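You operate a simulated robot arm through the tools that you are given. There is no shell and no other tool. Be economical: measure what you need, move in short steps, check, and stop when the job is done.

You are at the controls of a simulated robot arm. One attempt, no reset.

## Task
Take the black rotor and put it on top of the green press lid.

The check looks at the end state, three seconds after you hand in, the way a careful person would. Anything else that was tipped, shoved, dropped, spilled or broken makes it a failure. A push-on lid holds only when it is set on centred and level and pressed home; a screw cap is set on level and turned clockwise until tight.

## Robot
A 7-joint arm with a two-finger parallel gripper, fixed in place. Base frame: the origin is at the foot of the arm, x ahead of it, y to its left, z up; the work surface is at about z = 0. Units: cm, rad, N and s.
With the tool pointing down near the work surface it reaches from about 24 to 62 cm from the base axis. Its first joint turns from -1.152 to 1.152 rad. Payload 2.6 kg.
The tool frame sits at the grasp point between the pads (the TCP): z along the fingers, y along the line on which they close. The tips reach 3 cm beyond it. The gripper opens to 9.4 cm. The fingers are 2.8 cm wide and 1 cm thick; the gripper's body (5 by 9.6 cm) begins 5.5 cm behind the TCP.
Orientation is that of the tool frame in the base frame, as a unit quaternion [x, y, z, w]. With the fingers straight down and closing along the base's y, the tool's x points along the base's -x, its y along +y and its z along -z.

## Interface
- The arm moves only by the tool apply_moves. Its argument "series" is a list of rows, each a list of 7 numbers: the shift along the base's x, y, z in units of 400 mm (1.0 is 400 mm), then the turn, a rotation vector about the base's x, y, z in units of 60 degrees (1.0 is 60 degrees), then the opening, from 0 (shut) to 1 (fully open). In form: [[tx, ty, tz, rx, ry, rz, grip], ...]. A call has 1 to 20 rows; each row is the pose to reach, as a shift and turn from the pose commanded when the call began. A call with a number of a shift or a turn outside -1 to 1 is refused whole. A row lasts 0.2 s, in which the tool goes at most 5 cm and 0.15 rad; a call with a longer step from one row to the next is refused whole, and so is a gripper value outside its range. A pose out of reach is approached as far as the arm can. The call stops where the force on the tool passes 40 N (or 10 N more than at its start, if that is more) or the arm is blocked; 0.2 s more then pass. The fingers move at their own pace (about 7.2 cm/s each) and stop on an object; they squeeze with about 45 N. The grip force told is the motor's: it shows also when the fingers shut on nothing. Time passes only in rows, and 0.2 s behind the last, so rows that repeat a pose let the fingers close. The reply holds the time, the measured pose of the TCP, the force on the tool along the base axes, the opening and the grip force, in the units named above and with some noise, and new pictures: "views" is both (left out), scene, wrist or none.
- Cameras (640 x 400 px; columns grow to the right, rows downward): "scene" is fixed at [4.44, 44.93, 54.86]; the picture's right is [-0.62, -0.79, 0.00], its down [-0.55, 0.43, -0.71] and it looks along [0.56, -0.44, -0.70] (base axes); focal length 318 px, centre (320, 200). "wrist" rides on the gripper at [7.6, 1.4, -10.2] in the tool frame; the picture's right is [-0.18, 0.98, 0.00], its down [-0.75, -0.14, -0.64] and it looks along [-0.63, -0.12, 0.77] (tool axes); focal length 243 px, centre (320, 200). There is no depth. A picture from a camera that has moved, and an enlarged one, comes with that camera's place and axes in the base frame and with its lens.
- inspect(camera, box): a new picture of the part [left, top, right, bottom] of that camera's present view, enlarged. The clock stands still meanwhile.
- sign_off(): hands the job in; it is judged then, once.

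Go step by step. Nothing tells you positions but the pictures and the camera data: compare them with the known pose of the tool, close in by small moves and look again before you grip or let go. The budget is 90 turns and 170 pictures, counting those below and the enlarged ones. Unless the task says otherwise, let go and move clear before handing in, and close with one line.

The tools are called after ">>>" as name(argument=value, ...) on one line, values as JSON. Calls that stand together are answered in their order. apply_moves: Moves the arm, as the interface text tells. Its arguments: {"type":"object","properties":{"series":{"type":"array"},"views":{"type":"string","enum":["both","scene","wrist","none"]}},"required":["series"]} The other tools are called the same way: inspect (camera, box) takes an enlarged picture of a part of a camera's view; sign_off () hands the job in.

At the start:

```text
time_s: 0.0
ee_pos: [43.5, -7.5, 24.46]
orientation: [0.0, 1.0, 0.0, -0.001]
contact_force: [-0.2, 0.3, 0.4]
width: 9.4
finger_force: 0.1
```

scene: 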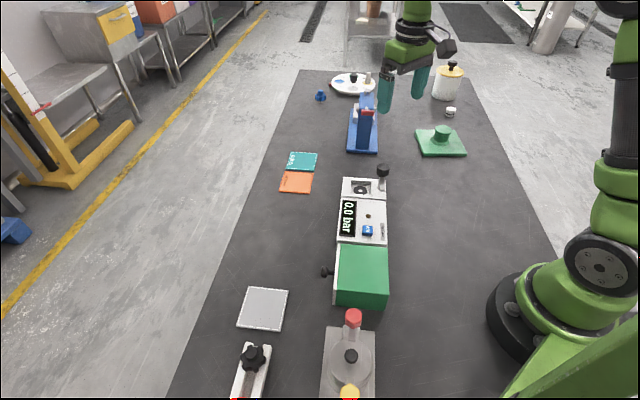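
wrist: 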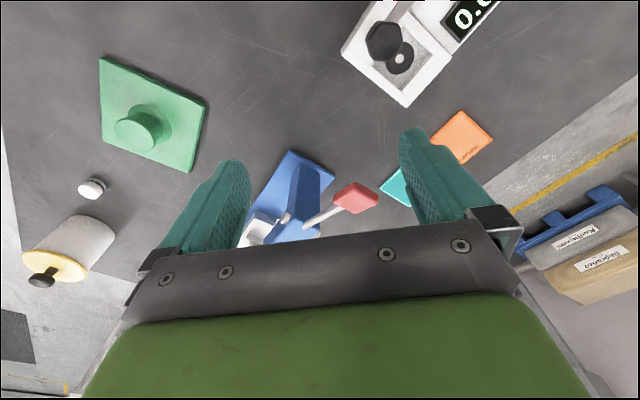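

I see a bench with several devices; I need to identify the black rotor and the green press lid. I'll enlarge a few parts.

>>> inspect(camera="scene", box=[280, 60, 480, 185])

>>> inspect(camera="scene", box=[280, 155, 440, 255])

>>> inspect(camera="scene", box=[210, 240, 450, 400])

```text
3.20 times, centred on (380, 122) of scene
camera zoom: at [4.44, 44.93, 54.86], right [-0.62, -0.79, 0.0], down [-0.55, 0.43, -0.71], along [0.56, -0.44, -0.7], focal length 1016 px, centre (128, 448)
```

zoom: 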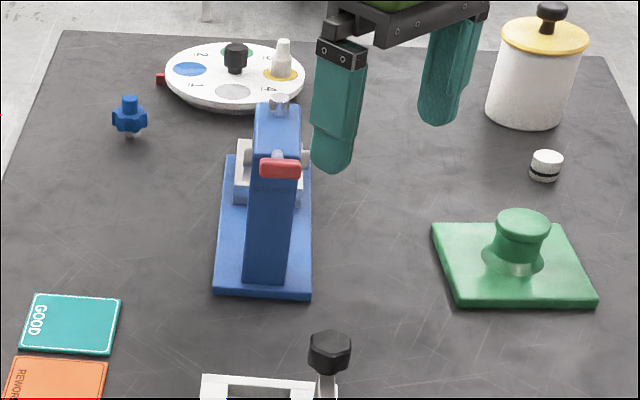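

```text
4.00 times, centred on (360, 205) of scene
camera zoom: at [4.44, 44.93, 54.86], right [-0.62, -0.79, 0.0], down [-0.55, 0.43, -0.71], along [0.56, -0.44, -0.7], focal length 1270 px, centre (160, 180)
```

zoom: 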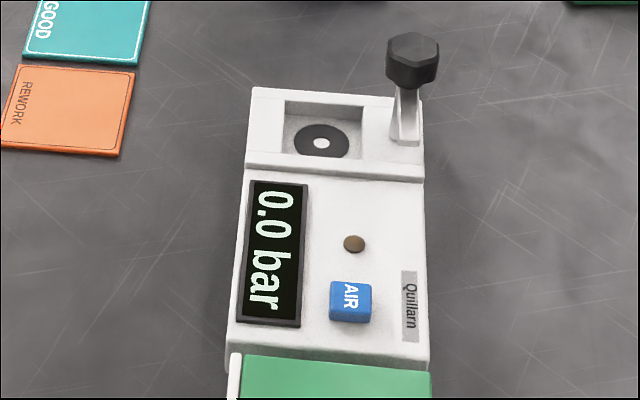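

```text
2.50 times, centred on (330, 320) of scene
camera zoom: at [4.44, 44.93, 54.86], right [-0.62, -0.79, 0.0], down [-0.55, 0.43, -0.71], along [0.56, -0.44, -0.7], focal length 794 px, centre (295, -100)
```

zoom: 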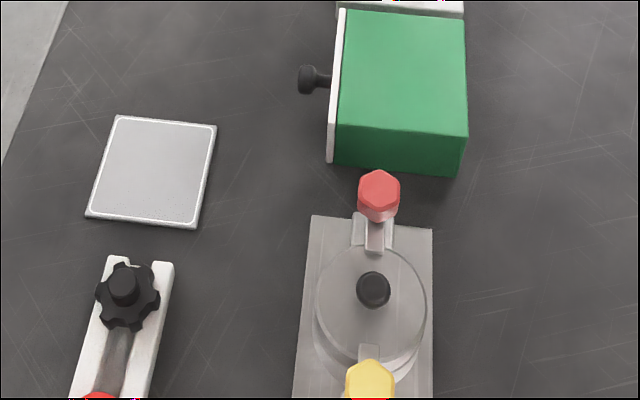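

The lobed black wheel at the lower left (about x 25, y 42) looks like the black rotor, matching the blue one at the far end. I'll look closer at it and at the green plate with the knob.

>>> inspect(camera="scene", box=[208, 325, 328, 400])

>>> inspect(camera="wrist", box=[60, 40, 260, 165])

>>> inspect(camera="scene", box=[400, 110, 480, 160])

```text
5.33 times, centred on (268, 362) of scene
camera zoom: at [4.44, 44.93, 54.86], right [-0.62, -0.79, 0.0], down [-0.55, 0.43, -0.71], along [0.56, -0.44, -0.7], focal length 1694 px, centre (597, -667)
```

zoom: 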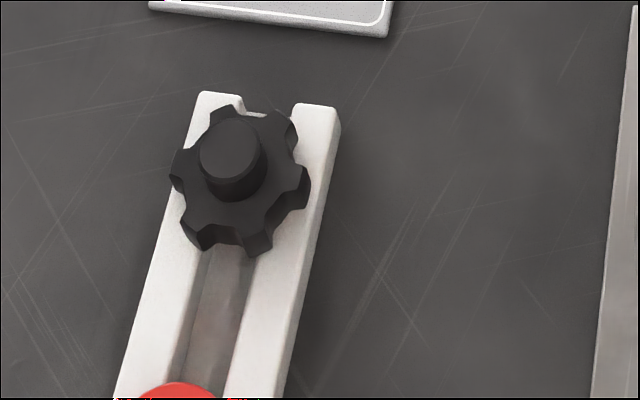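

```text
3.20 times, centred on (160, 102) of wrist
camera zoom: at [35.86, -6.13, 34.69], right [0.18, 0.98, 0.0], down [0.75, -0.14, 0.64], along [0.63, -0.12, -0.77], focal length 776 px, centre (832, 512)
```

zoom: 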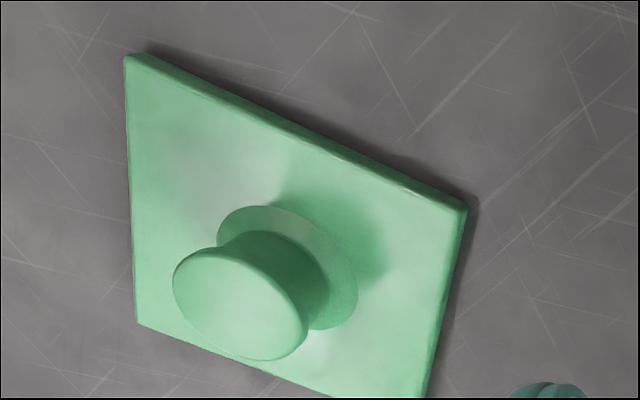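

```text
8.00 times, centred on (440, 135) of scene
camera zoom: at [4.44, 44.93, 54.86], right [-0.62, -0.79, 0.0], down [-0.55, 0.43, -0.71], along [0.56, -0.44, -0.7], focal length 2540 px, centre (-640, 720)
```

zoom: 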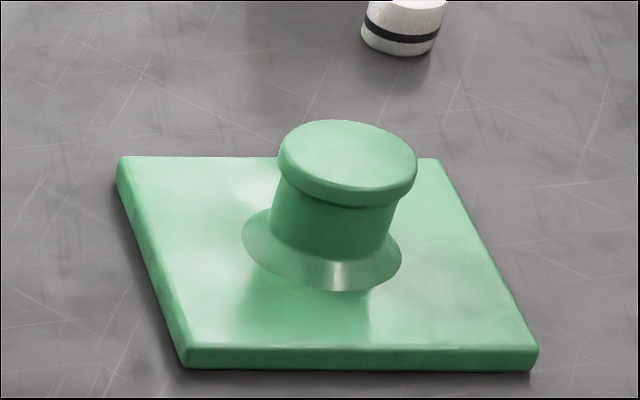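

The black rotor sits on a slotted white track, with its hub stem upward. The green press lid is the square green plate with a knob, at about (46, -33). I'll swing over towards the rotor at safe height to look at it from the wrist camera.

>>> apply_moves(series=[[-0.01, 0.097, 0.02, 0, 0, 0.085, 1], [-0.02, 0.194, 0.04, 0, 0, 0.17, 1], [-0.03, 0.29, 0.06, 0, 0, 0.255, 1], [-0.04, 0.387, 0.08, 0, 0, 0.34, 1], [-0.05, 0.484, 0.08, 0, 0, 0.425, 1], [-0.06, 0.58, 0.08, 0, 0, 0.51, 1], [-0.075, 0.677, 0.08, 0, 0, 0.592, 1]], views="none")

>>> inspect(camera="scene", box=[300, 80, 340, 105])

```text
time_s: 1.6
ee_pos: [40.49, 19.58, 27.73]
orientation: [-0.306, 0.952, 0.0, 0.0]
contact_force: [-0.2, 0.0, 0.1]
width: 9.39
finger_force: 0.1
```

```text
16.00 times, centred on (320, 92) of scene
camera zoom: at [4.44, 44.93, 54.86], right [-0.62, -0.79, 0.0], down [-0.55, 0.43, -0.71], along [0.56, -0.44, -0.7], focal length 5081 px, centre (320, 1920)
```

zoom: 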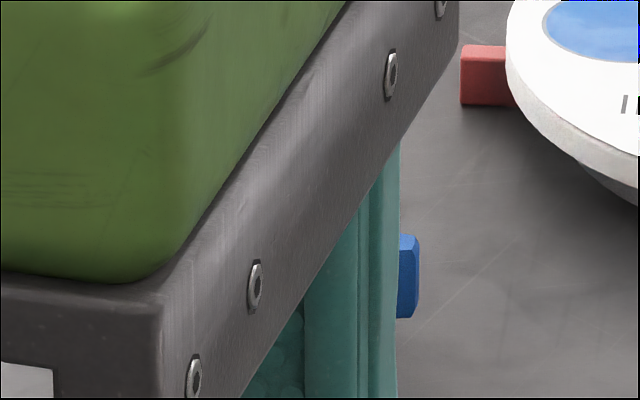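

Now continuing the swing to over the rotor.

>>> apply_moves(series=[[-0.05, 0.08, 0, 0, 0, 0.08, 1], [-0.11, 0.16, 0, 0, 0, 0.16, 1], [-0.165, 0.24, 0, 0, 0, 0.24, 1], [-0.22, 0.32, 0, 0, 0, 0.32, 1], [-0.275, 0.4, 0, 0, 0, 0.4, 1], [-0.33, 0.48, 0, 0, 0, 0.48, 1], [-0.3875, 0.56, 0, 0, 0, 0.554, 1]])

```text
time_s: 3.2
ee_pos: [24.97, 42.1, 27.59]
orientation: [-0.565, 0.825, -0.001, 0.0]
contact_force: [0.2, -0.1, -1.2]
width: 9.38
finger_force: 0.1
camera wrist: at [20.82, 35.41, 37.87], right [-0.85, 0.53, 0.0], down [0.4, 0.65, 0.64], along [0.34, 0.55, -0.77], focal length 243 px, centre (320, 200)
```

scene: 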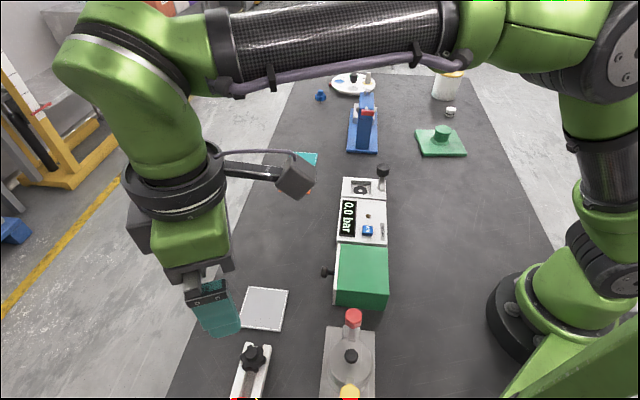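
wrist: 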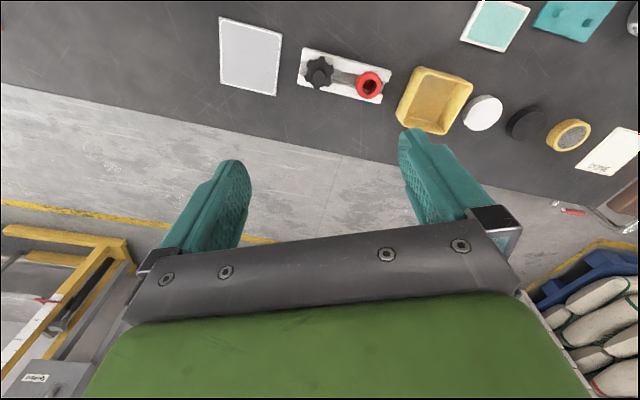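

>>> inspect(camera="wrist", box=[290, 40, 402, 110])

>>> inspect(camera="wrist", box=[380, 0, 640, 162])

>>> inspect(camera="scene", box=[304, 82, 336, 102])

```text
5.71 times, centred on (346, 75) of wrist
camera zoom: at [20.82, 35.41, 37.87], right [-0.85, 0.53, 0.0], down [0.4, 0.65, 0.64], along [0.34, 0.55, -0.77], focal length 1386 px, centre (171, 914)
```

zoom: 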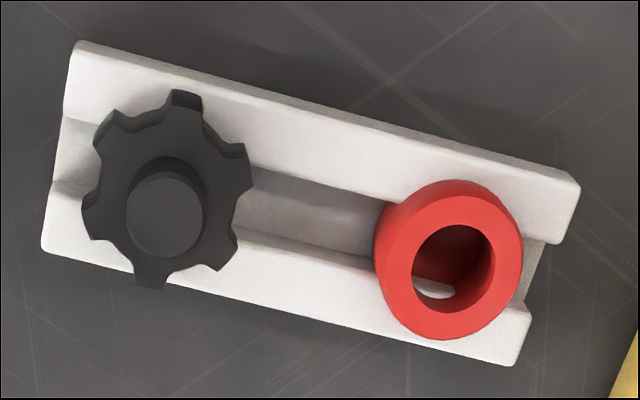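

```text
2.46 times, centred on (510, 81) of wrist
camera zoom: at [20.82, 35.41, 37.87], right [-0.85, 0.53, 0.0], down [0.4, 0.65, 0.64], along [0.34, 0.55, -0.77], focal length 597 px, centre (-148, 493)
```

zoom: 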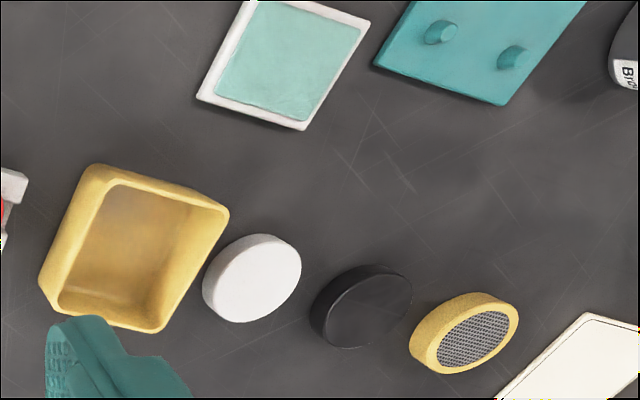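

```text
16.00 times, centred on (320, 92) of scene
camera zoom: at [4.45, 44.93, 54.86], right [-0.62, -0.79, 0.0], down [-0.55, 0.43, -0.71], along [0.56, -0.44, -0.7], focal length 5081 px, centre (320, 1928)
```

zoom: 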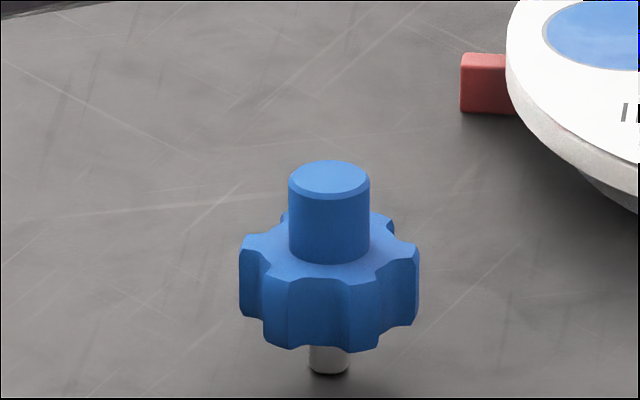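

The wrist and scene rays cross at about (25.0, 42.0), with the hub top at z ≈ 5.2, so the tool is already right above it. I'll narrow the opening to clear the red ring, go down partway and look again.

>>> apply_moves(series=[[0, 0, -0.08, 0, 0, 0, 0.42], [0, 0, -0.16, 0, 0, 0, 0.42], [0, -0.002, -0.24, 0, 0, 0, 0.42], [0, -0.002, -0.32, 0, 0, 0, 0.42], [0, -0.002, -0.4, 0, 0, 0, 0.42], [0, -0.002, -0.44, 0, 0, 0, 0.42], [0, -0.002, -0.44, 0, 0, 0, 0.42]])

```text
time_s: 4.8
ee_pos: [25.12, 41.86, 10.08]
orientation: [-0.565, 0.825, 0.0, 0.0]
contact_force: [-0.2, -0.8, 0.1]
width: 3.93
finger_force: 0.1
camera wrist: at [20.98, 35.25, 20.2], right [-0.85, 0.53, 0.0], down [0.4, 0.65, 0.64], along [0.34, 0.55, -0.77], focal length 243 px, centre (320, 200)
```

scene: 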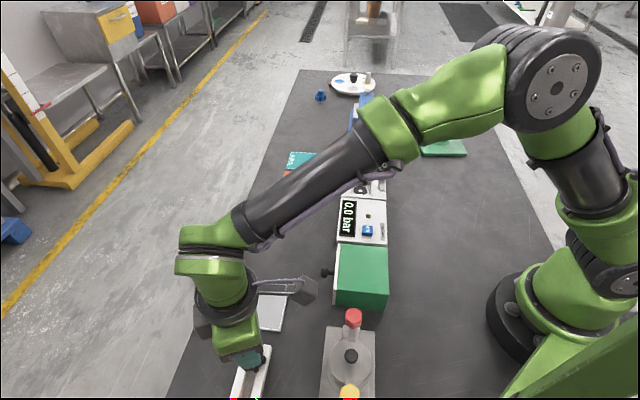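
wrist: 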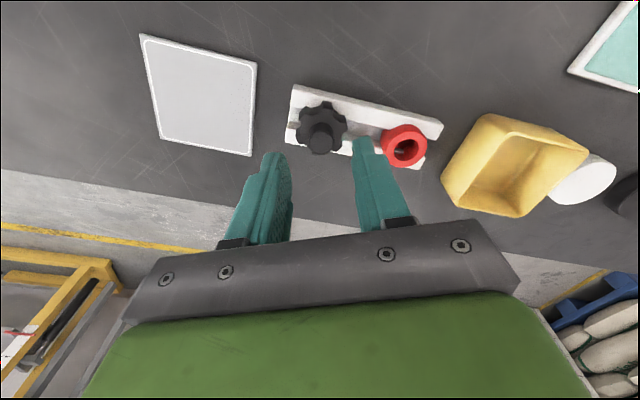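

>>> inspect(camera="wrist", box=[270, 80, 398, 160])

```text
5.00 times, centred on (334, 120) of wrist
camera zoom: at [20.98, 35.25, 20.2], right [-0.85, 0.53, 0.0], down [0.4, 0.65, 0.64], along [0.34, 0.55, -0.77], focal length 1213 px, centre (250, 600)
```

zoom: 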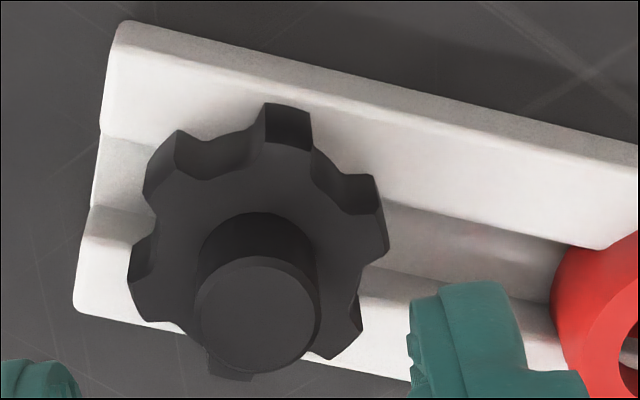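

The hub is centred between the fingers; its top is at z ≈ 5.15 and the lobes at about 3.65. I'll go down so the tips are just above the lobes.

>>> apply_moves(series=[[-0.002, 0, -0.03, 0, 0, 0, 0.42], [-0.003, 0, -0.06, 0, 0, 0, 0.42], [-0.003, 0, -0.075, 0, 0, 0, 0.42], [-0.003, 0, -0.082, 0, 0, 0, 0.42], [-0.003, 0, -0.082, 0, 0, 0, 0.42]], views="wrist")

>>> inspect(camera="wrist", box=[240, 90, 400, 190])

>>> inspect(camera="scene", box=[200, 320, 328, 400])

```text
time_s: 6.0
ee_pos: [24.9, 42.03, 6.69]
orientation: [-0.565, 0.825, 0.0, -0.001]
contact_force: [0.9, 0.7, -0.5]
width: 3.93
finger_force: 0.0
camera wrist: at [20.84, 35.28, 16.95], right [-0.85, 0.53, 0.0], down [0.4, 0.65, 0.64], along [0.34, 0.55, -0.77], focal length 243 px, centre (320, 200)
```

wrist: 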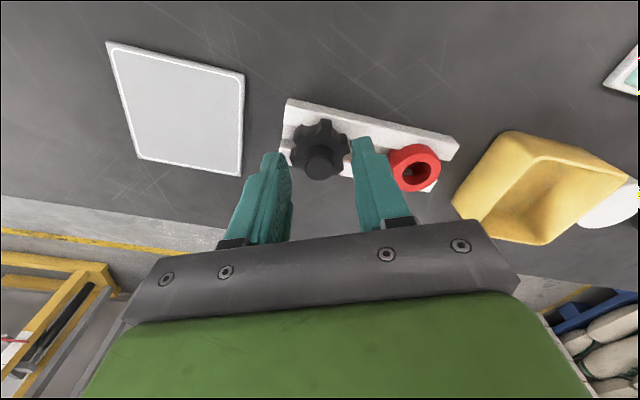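

```text
4.00 times, centred on (320, 140) of wrist
camera zoom: at [20.84, 35.28, 16.95], right [-0.85, 0.53, 0.0], down [0.4, 0.65, 0.64], along [0.34, 0.55, -0.77], focal length 970 px, centre (320, 440)
```

zoom: 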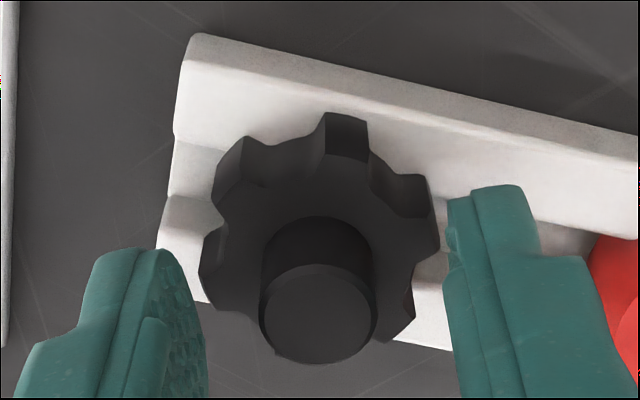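

```text
5.00 times, centred on (264, 360) of scene
camera zoom: at [4.44, 44.93, 54.86], right [-0.62, -0.79, 0.0], down [-0.55, 0.43, -0.71], along [0.56, -0.44, -0.7], focal length 1588 px, centre (600, -600)
```

zoom: 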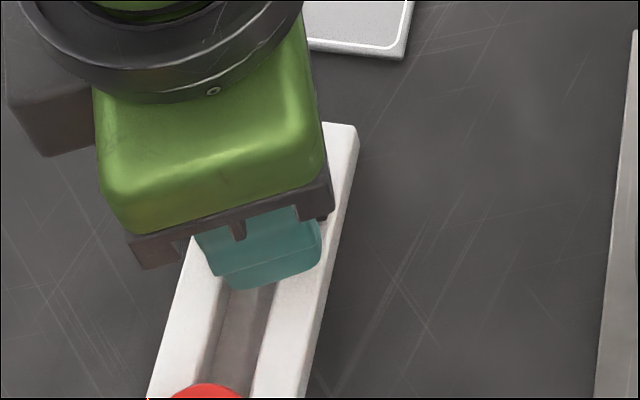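

The hub is centred; I'll lift 3 mm to clear the lobes and then close.

>>> apply_moves(series=[[0, -0.002, 0.0075, 0, 0, 0, 0.42], [0, -0.002, 0.0075, 0, 0, 0, 0.3], [0, -0.002, 0.0075, 0, 0, 0, 0.2], [0, -0.002, 0.0075, 0, 0, 0, 0.1], [0, -0.002, 0.0075, 0, 0, 0, 0.1], [0, -0.002, 0.0075, 0, 0, 0, 0.0], [0, -0.002, 0.0075, 0, 0, 0, 0.0]], views="wrist")

>>> inspect(camera="wrist", box=[240, 90, 400, 190])

```text
time_s: 7.6
ee_pos: [25.06, 41.91, 7.0]
orientation: [-0.565, 0.825, 0.001, 0.0]
contact_force: [1.0, -0.3, 0.4]
width: 1.62
finger_force: 45.3
camera wrist: at [20.81, 35.2, 17.25], right [-0.85, 0.53, 0.0], down [0.4, 0.65, 0.64], along [0.34, 0.55, -0.77], focal length 243 px, centre (320, 200)
```

wrist: 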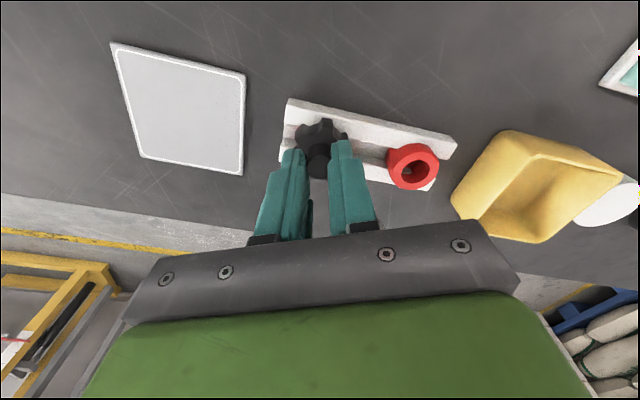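

```text
4.00 times, centred on (320, 140) of wrist
camera zoom: at [20.81, 35.2, 17.25], right [-0.85, 0.53, 0.0], down [0.4, 0.65, 0.64], along [0.34, 0.55, -0.77], focal length 970 px, centre (320, 440)
```

zoom: 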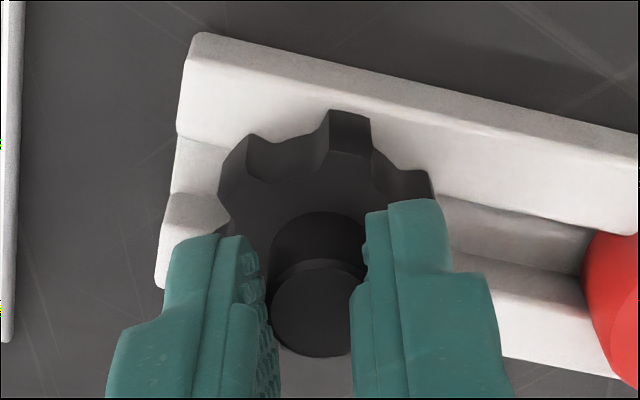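

Gripped (1.62 cm, 45 N). Lifting straight up.

>>> apply_moves(series=[[0, 0, 0.02, 0, 0, 0, 0], [0, 0, 0.05, 0, 0, 0, 0], [0, 0, 0.1, 0, 0, 0, 0], [0, 0, 0.17, 0, 0, 0, 0], [0, 0, 0.25, 0, 0, 0, 0], [0, 0, 0.34, 0, 0, 0, 0], [0, 0, 0.43, 0, 0, 0, 0], [0, 0, 0.5, 0, 0, 0, 0], [0, 0, 0.5, 0, 0, 0, 0]])

>>> inspect(camera="wrist", box=[240, 80, 400, 180])

>>> inspect(camera="scene", box=[160, 270, 288, 350])

```text
time_s: 9.6
ee_pos: [24.83, 41.74, 27.06]
orientation: [-0.565, 0.825, 0.001, -0.001]
contact_force: [0.0, -0.4, -0.3]
width: 1.59
finger_force: 45.2
camera wrist: at [20.73, 35.09, 37.2], right [-0.85, 0.53, 0.0], down [0.4, 0.65, 0.64], along [0.34, 0.55, -0.77], focal length 243 px, centre (320, 200)
```

scene: 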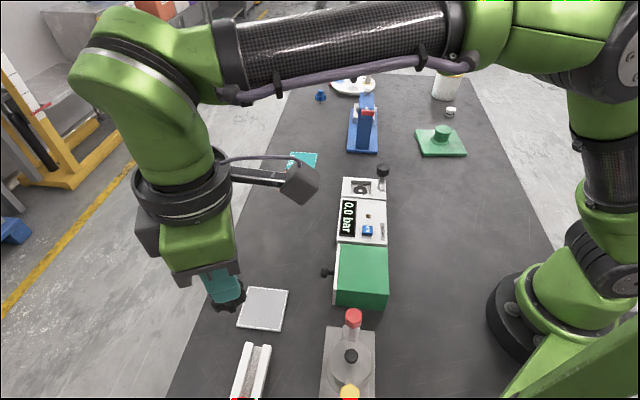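
wrist: 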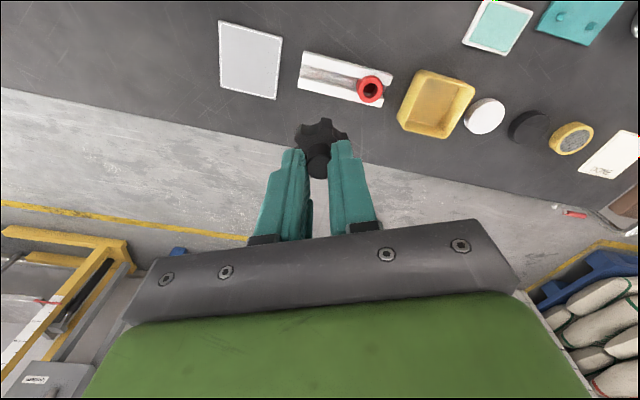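

```text
4.00 times, centred on (320, 130) of wrist
camera zoom: at [20.73, 35.09, 37.2], right [-0.85, 0.53, 0.0], down [0.4, 0.65, 0.64], along [0.34, 0.55, -0.77], focal length 970 px, centre (320, 480)
```

zoom: 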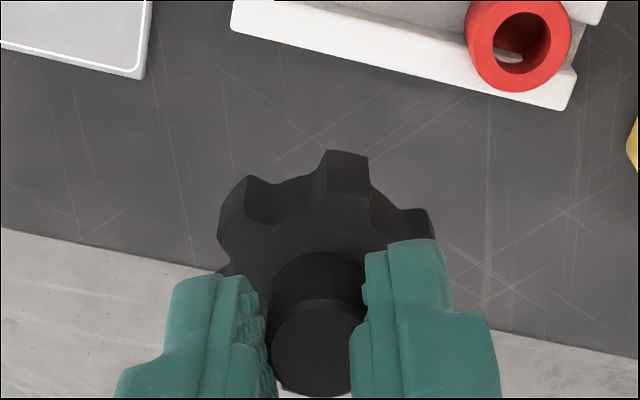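

```text
5.00 times, centred on (224, 310) of scene
camera zoom: at [4.44, 44.93, 54.86], right [-0.62, -0.79, 0.0], down [-0.55, 0.43, -0.71], along [0.56, -0.44, -0.7], focal length 1588 px, centre (800, -350)
```

zoom: 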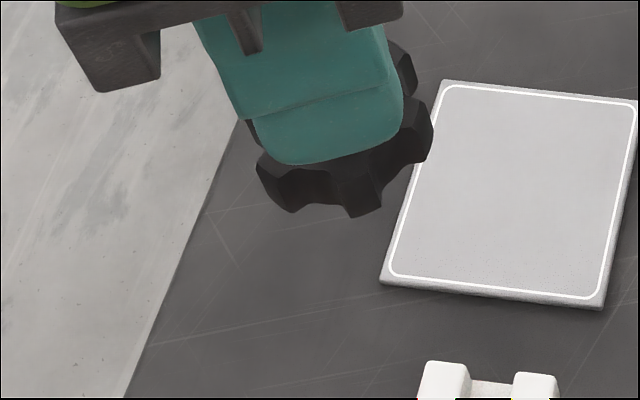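

The rotor stays firmly in the grip. I'll swing back across at height, stopping near the middle of the bench to check the rotor's underside.

>>> apply_moves(series=[[0.055, -0.08, 0.01, 0, 0, -0.08, 0], [0.11, -0.16, 0.02, 0, 0, -0.16, 0], [0.165, -0.24, 0.03, 0, 0, -0.24, 0], [0.22, -0.32, 0.04, 0, 0, -0.32, 0], [0.275, -0.4, 0.05, 0, 0, -0.4, 0], [0.33, -0.48, 0.06, 0, 0, -0.48, 0], [0.38, -0.56, 0.07, 0, 0, -0.55, 0], [0.41, -0.66, 0.08, 0, 0, -0.63, 0], [0.43, -0.76, 0.08, 0, 0, -0.71, 0], [0.45, -0.86, 0.08, 0, 0, -0.79, 0], [0.46, -0.96, 0.08, 0, 0, -0.87, 0], [0.46, -0.96, 0.08, 0, 0, -0.87, 0]], views="scene")

```text
time_s: 12.2
ee_pos: [43.46, 3.24, 30.19]
orientation: [-0.143, 0.99, 0.0, 0.0]
contact_force: [0.4, -0.1, -0.5]
width: 1.6
finger_force: 45.4
```

scene: 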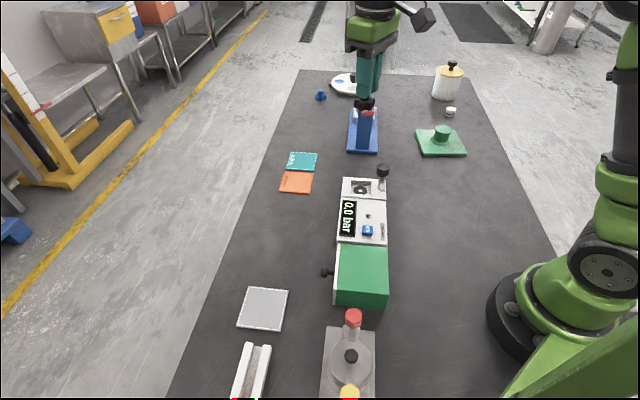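

>>> inspect(camera="scene", box=[340, 75, 396, 110])

```text
11.43 times, centred on (368, 92) of scene
camera zoom: at [4.45, 44.93, 54.86], right [-0.62, -0.79, 0.0], down [-0.55, 0.43, -0.71], along [0.56, -0.44, -0.7], focal length 3629 px, centre (-229, 1429)
```

zoom: 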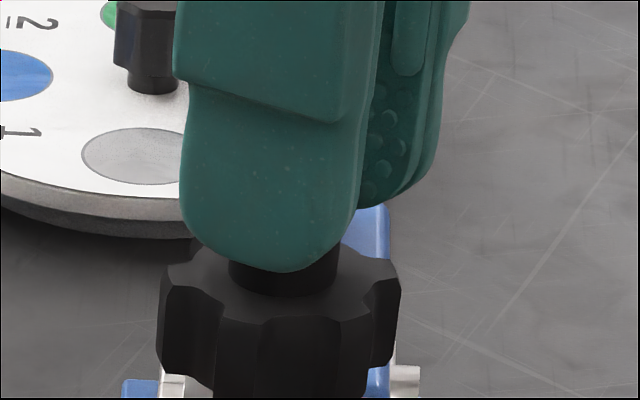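

>>> inspect(camera="scene", box=[344, 92, 392, 122])

```text
13.33 times, centred on (368, 107) of scene
camera zoom: at [4.45, 44.93, 54.86], right [-0.62, -0.79, 0.0], down [-0.55, 0.43, -0.71], along [0.56, -0.44, -0.7], focal length 4234 px, centre (-320, 1440)
```

zoom: 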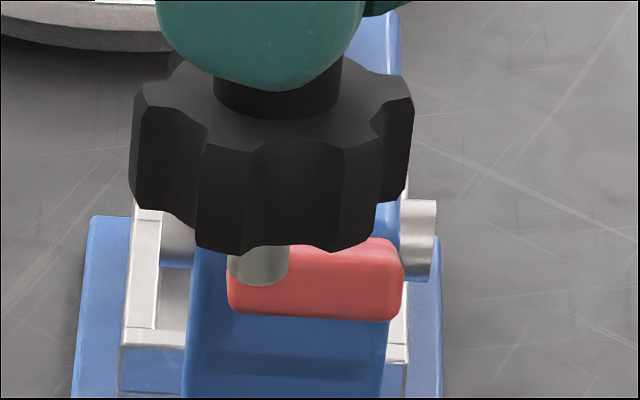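

The rotor has a 0.9 cm metal shaft beneath it, hanging vertical and centred, with its end about 6.5 cm below the TCP. I take the lid's knob top as about 5 cm wide, centred near (45.1, -32.4, 4.9). I'll move over it and look.

>>> apply_moves(series=[[0.005, -0.1, 0, 0, 0, -0.074, 0], [0.01, -0.21, 0, 0, 0, -0.155, 0], [0.015, -0.32, 0, 0, 0, -0.236, 0], [0.02, -0.43, 0, 0, 0, -0.317, 0], [0.025, -0.54, 0, 0, 0, -0.4, 0], [0.03, -0.65, -0.03, 0, 0, -0.48, 0], [0.035, -0.76, -0.08, 0, 0, -0.56, 0], [0.04, -0.83, -0.14, 0, 0, -0.61, 0], [0.041, -0.87, -0.2, 0, 0, -0.65, 0], [0.041, -0.892, -0.25, 0, 0, -0.659, 0], [0.041, -0.892, -0.25, 0, 0, -0.659, 0]])

>>> inspect(camera="scene", box=[392, 85, 488, 145])

>>> inspect(camera="wrist", box=[220, 50, 420, 175])

```text
time_s: 14.6
ee_pos: [44.89, -32.25, 20.29]
orientation: [0.199, 0.98, 0.0, 0.0]
contact_force: [0.5, -0.2, -0.1]
width: 1.64
finger_force: 44.9
camera wrist: at [38.34, -28.06, 30.53], right [0.55, 0.83, 0.0], down [0.64, -0.42, 0.64], along [0.54, -0.36, -0.77], focal length 243 px, centre (320, 200)
```

scene: 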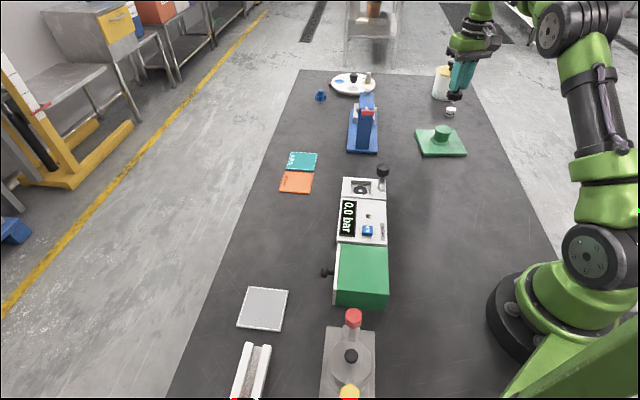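
wrist: 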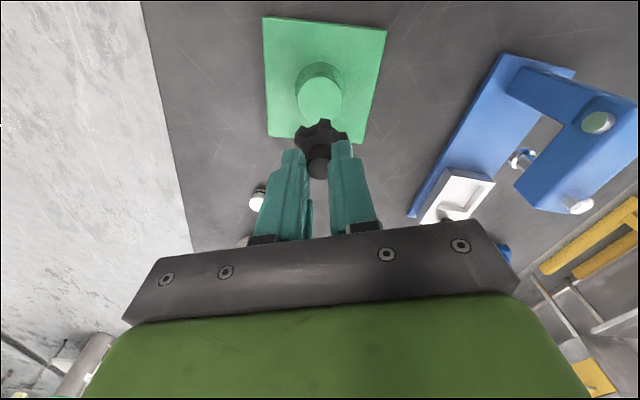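

```text
6.67 times, centred on (440, 115) of scene
camera zoom: at [4.44, 44.93, 54.86], right [-0.62, -0.79, 0.0], down [-0.55, 0.43, -0.71], along [0.56, -0.44, -0.7], focal length 2117 px, centre (-480, 767)
```

zoom: 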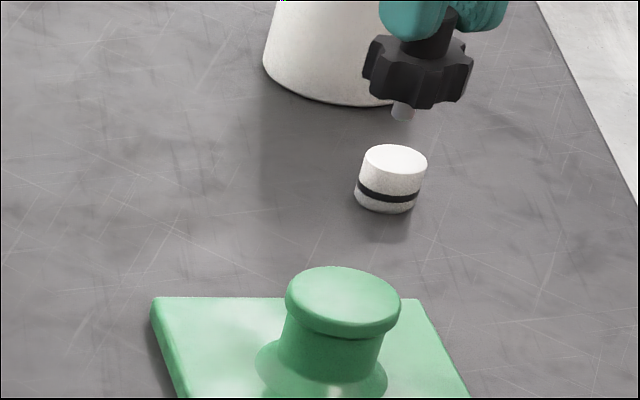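

```text
3.20 times, centred on (320, 112) of wrist
camera zoom: at [38.34, -28.06, 30.53], right [0.55, 0.83, 0.0], down [0.64, -0.42, 0.64], along [0.54, -0.36, -0.77], focal length 776 px, centre (320, 480)
```

zoom: 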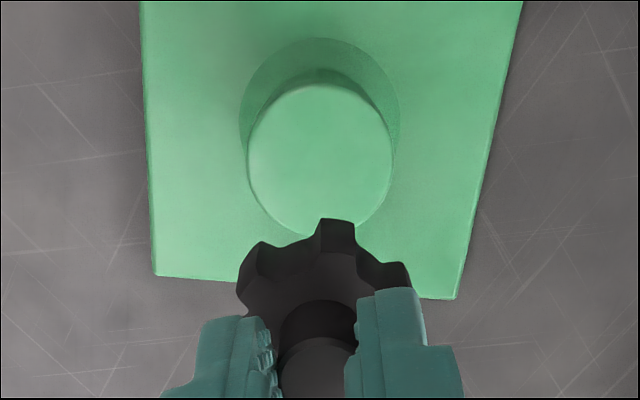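

The wrist view puts the knob's centre at about (45.25, -32.7, 4.7). I'll correct by (+0.35, -0.45) and go down to just above it.

>>> apply_moves(series=[[0.009, -0.011, -0.03, 0, 0, 0, 0], [0.009, -0.011, -0.08, 0, 0, 0, 0], [0.009, -0.011, -0.13, 0, 0, 0, 0], [0.009, -0.011, -0.17, 0, 0, 0, 0], [0.009, -0.011, -0.185, 0, 0, 0, 0], [0.009, -0.011, -0.185, 0, 0, 0, 0]])

>>> inspect(camera="scene", box=[408, 100, 472, 140])

>>> inspect(camera="wrist", box=[220, 60, 420, 185])

```text
time_s: 16.0
ee_pos: [45.31, -32.76, 12.95]
orientation: [0.198, 0.98, -0.001, 0.0]
contact_force: [-0.3, -0.8, -0.1]
width: 1.63
finger_force: 44.8
camera wrist: at [38.83, -28.49, 23.2], right [0.55, 0.83, 0.0], down [0.64, -0.42, 0.64], along [0.53, -0.35, -0.77], focal length 243 px, centre (320, 200)
```

scene: 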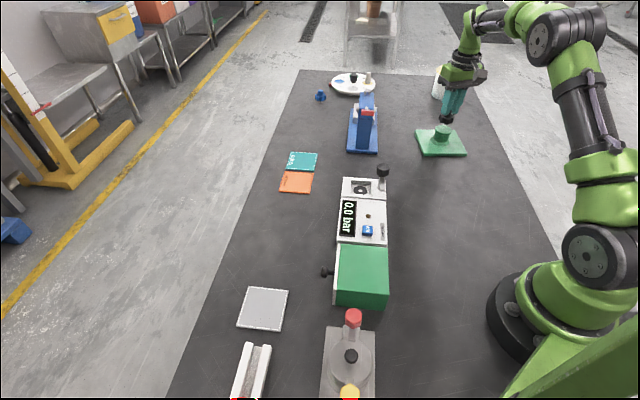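
wrist: 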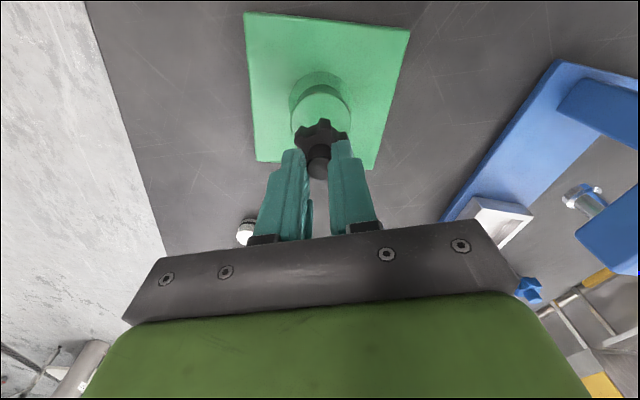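

```text
10.00 times, centred on (440, 120) of scene
camera zoom: at [4.44, 44.93, 54.86], right [-0.62, -0.79, 0.0], down [-0.55, 0.43, -0.71], along [0.56, -0.44, -0.7], focal length 3175 px, centre (-880, 1000)
```

zoom: 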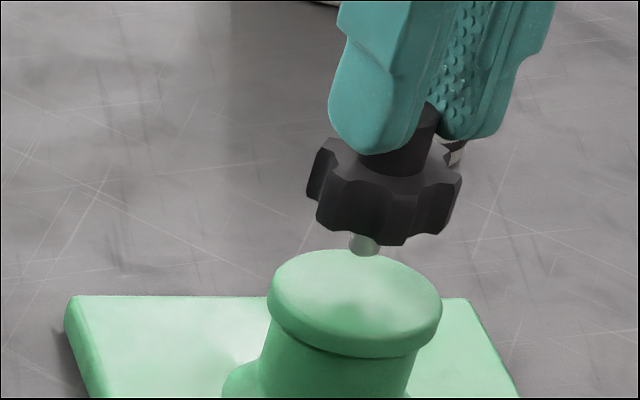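

```text
3.20 times, centred on (320, 122) of wrist
camera zoom: at [38.83, -28.49, 23.2], right [0.55, 0.83, 0.0], down [0.64, -0.42, 0.64], along [0.53, -0.35, -0.77], focal length 776 px, centre (320, 448)
```

zoom: 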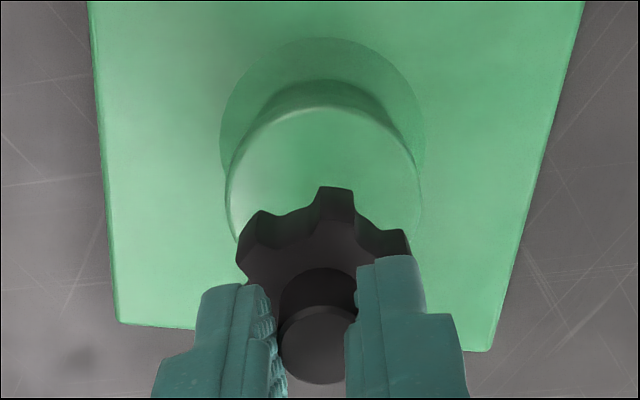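

The shaft is centred over the knob with about 1.4 cm to go. I'll go down 1.1 cm, then creep.

>>> apply_moves(series=[[0, 0, -0.01, 0, 0, 0, 0], [0, 0, -0.02, 0, 0, 0, 0], [0, 0, -0.0275, 0, 0, 0, 0], [0, 0, -0.0275, 0, 0, 0, 0]], views="none")

>>> inspect(camera="scene", box=[424, 115, 464, 140])

```text
time_s: 17.0
ee_pos: [45.29, -32.64, 11.98]
orientation: [0.2, 0.98, 0.0, 0.001]
contact_force: [-3.1, 1.9, 9.0]
width: 1.66
finger_force: 44.9
```

```text
16.00 times, centred on (444, 128) of scene
camera zoom: at [4.44, 44.93, 54.86], right [-0.62, -0.79, 0.0], down [-0.55, 0.43, -0.71], along [0.56, -0.44, -0.7], focal length 5081 px, centre (-1664, 1360)
```

zoom: 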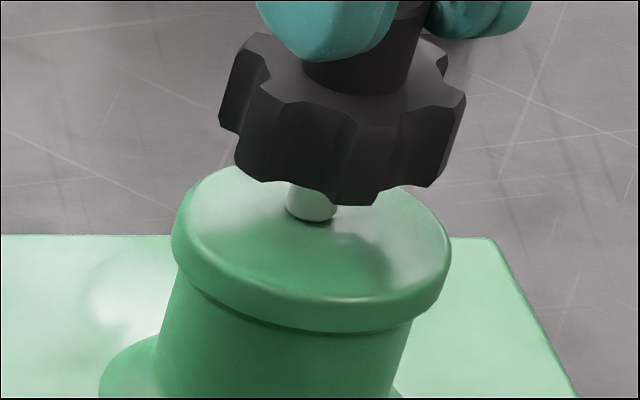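

Contact at TCP z ≈ 12.0 with 9 N, the shaft tip standing near the knob's centre. I'll check the rotor's tilt from both cameras before letting go.

>>> apply_moves(series=[[0, 0, 0.001, 0, 0, 0, 0], [0, 0, 0.001, 0, 0, 0, 0]], views="wrist")

>>> inspect(camera="wrist", box=[240, 80, 400, 180])

>>> inspect(camera="scene", box=[424, 110, 464, 135])

```text
time_s: 17.6
ee_pos: [45.33, -32.72, 11.99]
orientation: [0.199, 0.98, 0.0, 0.001]
contact_force: [-3.6, 2.5, 10.6]
width: 1.62
finger_force: 45.1
camera wrist: at [38.84, -28.51, 22.15], right [0.55, 0.83, 0.0], down [0.64, -0.42, 0.64], along [0.54, -0.36, -0.77], focal length 243 px, centre (320, 200)
```

wrist: 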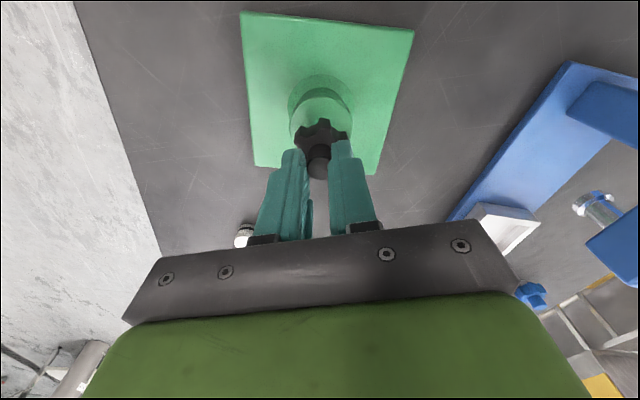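

```text
4.00 times, centred on (320, 130) of wrist
camera zoom: at [38.84, -28.51, 22.15], right [0.55, 0.83, 0.0], down [0.64, -0.42, 0.64], along [0.54, -0.36, -0.77], focal length 970 px, centre (320, 480)
```

zoom: 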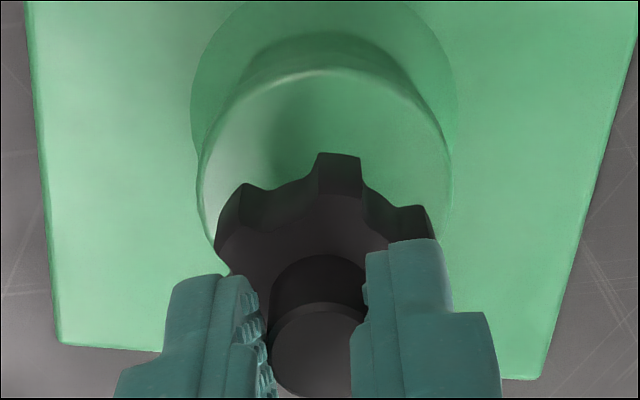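

```text
16.00 times, centred on (444, 122) of scene
camera zoom: at [4.44, 44.94, 54.86], right [-0.62, -0.79, 0.0], down [-0.55, 0.43, -0.71], along [0.56, -0.44, -0.7], focal length 5081 px, centre (-1664, 1440)
```

zoom: 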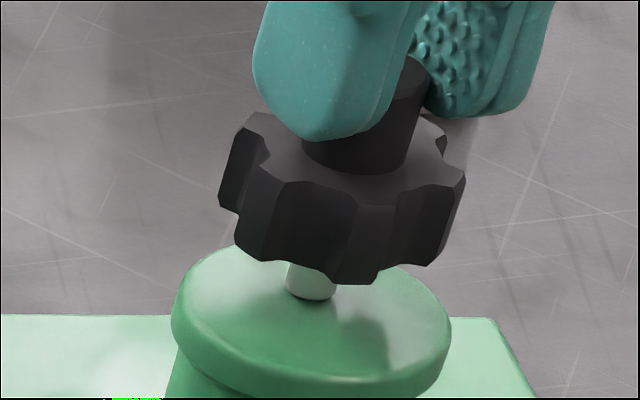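

The rotor hasn't moved in the grip, but it stands about 0.5 cm beyond the knob's centre. I'll lift slightly, shift (-0.38, +0.28) and lower again gently.

>>> apply_moves(series=[[0, 0, 0.01, 0, 0, 0, 0], [0, 0, 0.02, 0, 0, 0, 0], [-0.005, 0.004, 0.02, 0, 0, 0, 0], [-0.0095, 0.007, 0.02, 0, 0, 0, 0], [-0.0095, 0.007, 0.013, 0, 0, 0, 0], [-0.0095, 0.007, 0.009, 0, 0, 0, 0], [-0.0095, 0.007, 0.006, 0, 0, 0, 0], [-0.0095, 0.007, 0.006, 0, 0, 0, 0]], views="none")

>>> inspect(camera="scene", box=[424, 113, 464, 138])

```text
time_s: 19.4
ee_pos: [45.0, -32.24, 12.16]
orientation: [0.2, 0.98, 0.0, 0.0]
contact_force: [0.1, -0.8, -0.8]
width: 1.59
finger_force: 44.9
```

```text
16.00 times, centred on (444, 126) of scene
camera zoom: at [4.44, 44.93, 54.86], right [-0.62, -0.79, 0.0], down [-0.55, 0.43, -0.71], along [0.56, -0.44, -0.7], focal length 5081 px, centre (-1664, 1392)
```

zoom: 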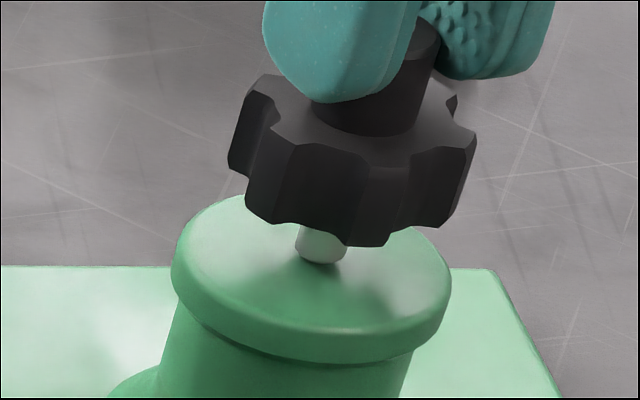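

Better centred and not yet loaded. Creeping down by 1 mm steps.

>>> apply_moves(series=[[0, 0, -0.0025, 0, 0, 0, 0], [0, 0, -0.0025, 0, 0, 0, 0]], views="none")

```text
time_s: 20.0
ee_pos: [45.0, -32.33, 11.99]
orientation: [0.2, 0.98, 0.0, 0.0]
contact_force: [-0.4, -0.6, -0.4]
width: 1.62
finger_force: 44.8
```

>>> apply_moves(series=[[0, 0, -0.0025, 0, 0, 0, 0], [0, 0, -0.0025, 0, 0, 0, 0]], views="none")

```text
time_s: 20.6
ee_pos: [45.02, -32.33, 11.97]
orientation: [0.2, 0.98, 0.0, 0.001]
contact_force: [-1.6, 0.5, 6.2]
width: 1.61
finger_force: 44.8
```

Light contact (6 N). I'll ease off slightly and check that it's upright.

>>> apply_moves(series=[[0, 0, 0.001, 0, 0, 0, 0], [0, 0, 0.001, 0, 0, 0, 0]], views="wrist")

>>> inspect(camera="scene", box=[424, 113, 464, 138])

>>> inspect(camera="wrist", box=[240, 80, 400, 180])

```text
time_s: 21.2
ee_pos: [45.0, -32.52, 11.96]
orientation: [0.199, 0.98, 0.0, 0.0]
contact_force: [1.2, -1.8, 4.5]
width: 1.63
finger_force: 45.2
camera wrist: at [38.43, -28.16, 22.15], right [0.55, 0.83, 0.0], down [0.64, -0.42, 0.64], along [0.54, -0.36, -0.77], focal length 243 px, centre (320, 200)
```

wrist: 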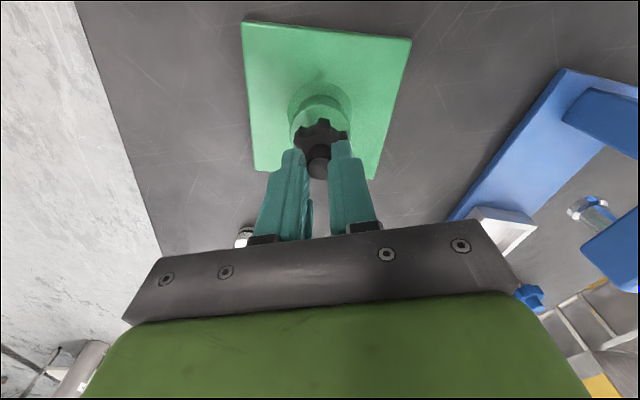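

```text
16.00 times, centred on (444, 126) of scene
camera zoom: at [4.44, 44.93, 54.86], right [-0.62, -0.79, 0.0], down [-0.55, 0.43, -0.71], along [0.56, -0.44, -0.7], focal length 5081 px, centre (-1664, 1392)
```

zoom: 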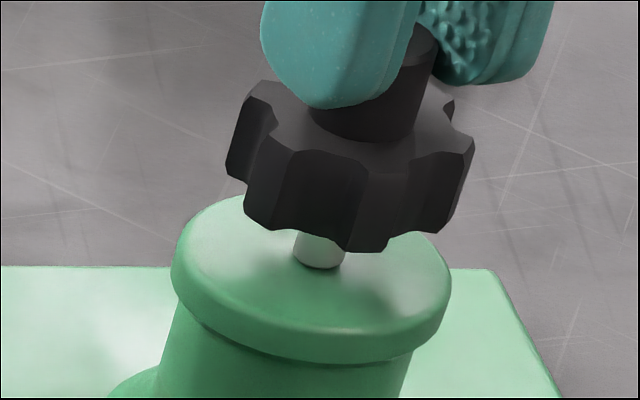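

```text
4.00 times, centred on (320, 130) of wrist
camera zoom: at [38.43, -28.16, 22.15], right [0.55, 0.83, 0.0], down [0.64, -0.42, 0.64], along [0.54, -0.36, -0.77], focal length 970 px, centre (320, 480)
```

zoom: 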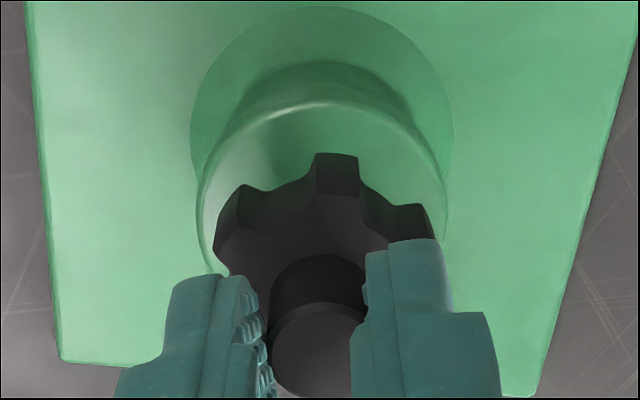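

It is upright, in contact and within about 2 mm of the knob's centre. Opening gently now without moving the arm.

>>> apply_moves(series=[[0, 0, 0, 0, 0, 0, 0.16], [0, 0, 0, 0, 0, 0, 0.175], [0, 0, 0, 0, 0, 0, 0.185], [0, 0, 0, 0, 0, 0, 0.2], [0, 0, 0, 0, 0, 0, 0.25], [0, 0, 0, 0, 0, 0, 0.32], [0, 0, 0, 0, 0, 0, 0.42], [0, 0, 0, 0, 0, 0, 0.42]], views="wrist")

>>> inspect(camera="scene", box=[424, 113, 464, 138])

```text
time_s: 23.0
ee_pos: [44.94, -32.31, 11.92]
orientation: [0.199, 0.98, -0.001, 0.0]
contact_force: [-0.7, -0.4, 0.1]
width: 3.96
finger_force: 0.0
camera wrist: at [38.42, -28.15, 22.14], right [0.55, 0.83, 0.0], down [0.64, -0.42, 0.64], along [0.53, -0.36, -0.77], focal length 243 px, centre (320, 200)
```

wrist: 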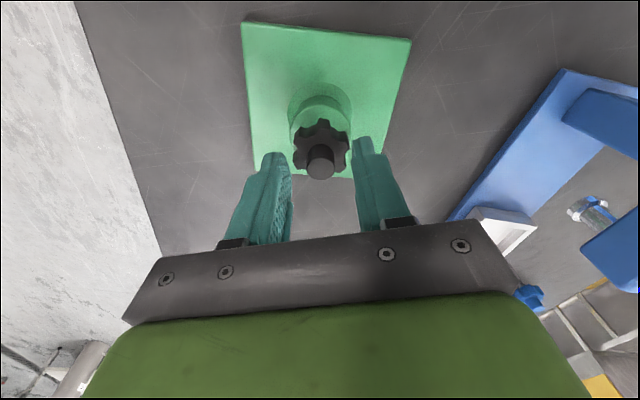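

```text
16.00 times, centred on (444, 126) of scene
camera zoom: at [4.44, 44.93, 54.86], right [-0.62, -0.79, 0.0], down [-0.55, 0.43, -0.71], along [0.56, -0.44, -0.7], focal length 5081 px, centre (-1664, 1392)
```

zoom: 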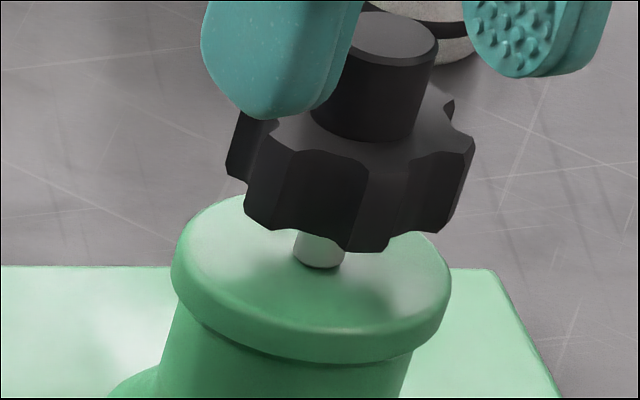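

The rotor stands on its own on the knob. Raising the gripper straight up and clear.

>>> apply_moves(series=[[0, 0, 0.015, 0, 0, 0, 0.42], [0, 0, 0.035, 0, 0, 0, 0.42], [0, 0, 0.07, 0, 0, 0, 0.42], [0, 0, 0.13, 0, 0, 0, 0.42], [0, 0, 0.21, 0, 0, 0, 0.42], [0, 0, 0.3, 0, 0, 0, 0.42], [0, 0, 0.36, 0, 0, 0, 0.42], [0, 0, 0.36, 0, 0, 0, 0.42], [0, 0, 0.36, 0, 0, 0, 0.42], [0, 0, 0.36, 0, 0, 0, 0.42], [0, 0, 0.36, 0, 0, 0, 0.42]])

>>> inspect(camera="scene", box=[408, 105, 472, 145])

```text
time_s: 25.4
ee_pos: [44.91, -32.19, 26.28]
orientation: [0.2, 0.98, 0.0, 0.001]
contact_force: [0.0, 1.3, 0.0]
width: 3.95
finger_force: 0.0
camera wrist: at [38.39, -28.08, 36.57], right [0.55, 0.83, 0.0], down [0.64, -0.42, 0.64], along [0.53, -0.36, -0.77], focal length 243 px, centre (320, 200)
```

scene: 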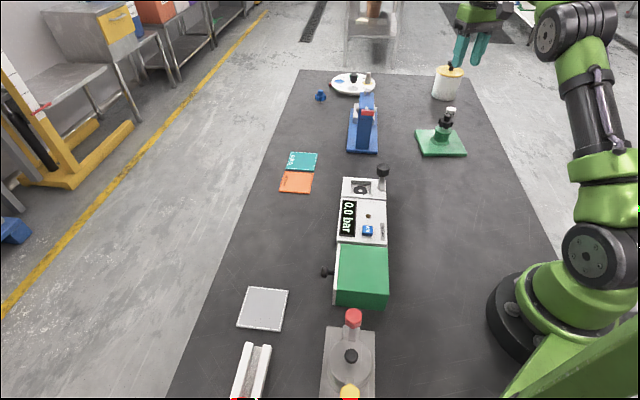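
wrist: 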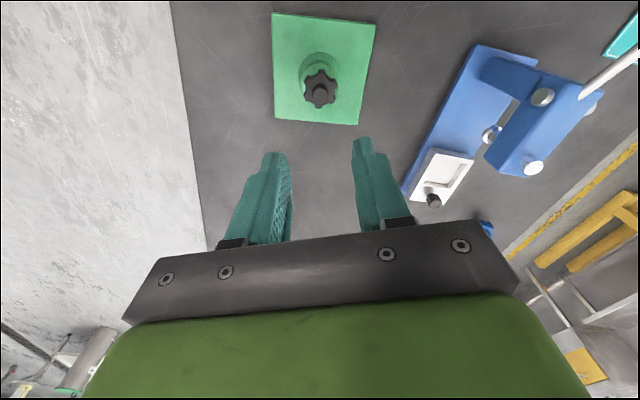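

```text
10.00 times, centred on (440, 125) of scene
camera zoom: at [4.44, 44.93, 54.86], right [-0.62, -0.79, 0.0], down [-0.55, 0.43, -0.71], along [0.56, -0.44, -0.7], focal length 3175 px, centre (-880, 950)
```

zoom: 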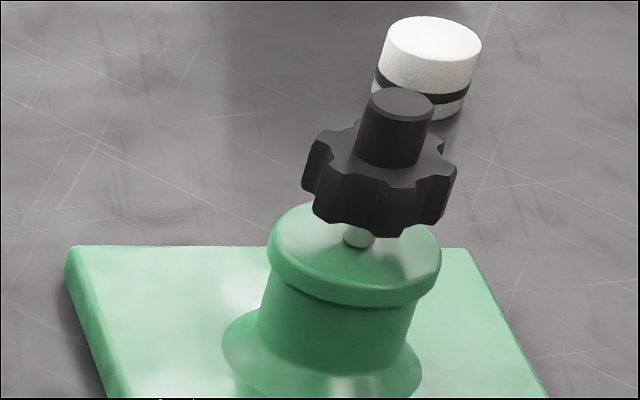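

The rotor stands upright and still on the green press lid, the gripper is clear and nothing else looks disturbed. Handing in.

>>> sign_off()

```text
The job is handed in.
```

The black rotor is standing upright on the knob of the green press lid, the gripper is clear, and nothing else looked moved in the last pictures before I handed the job in.
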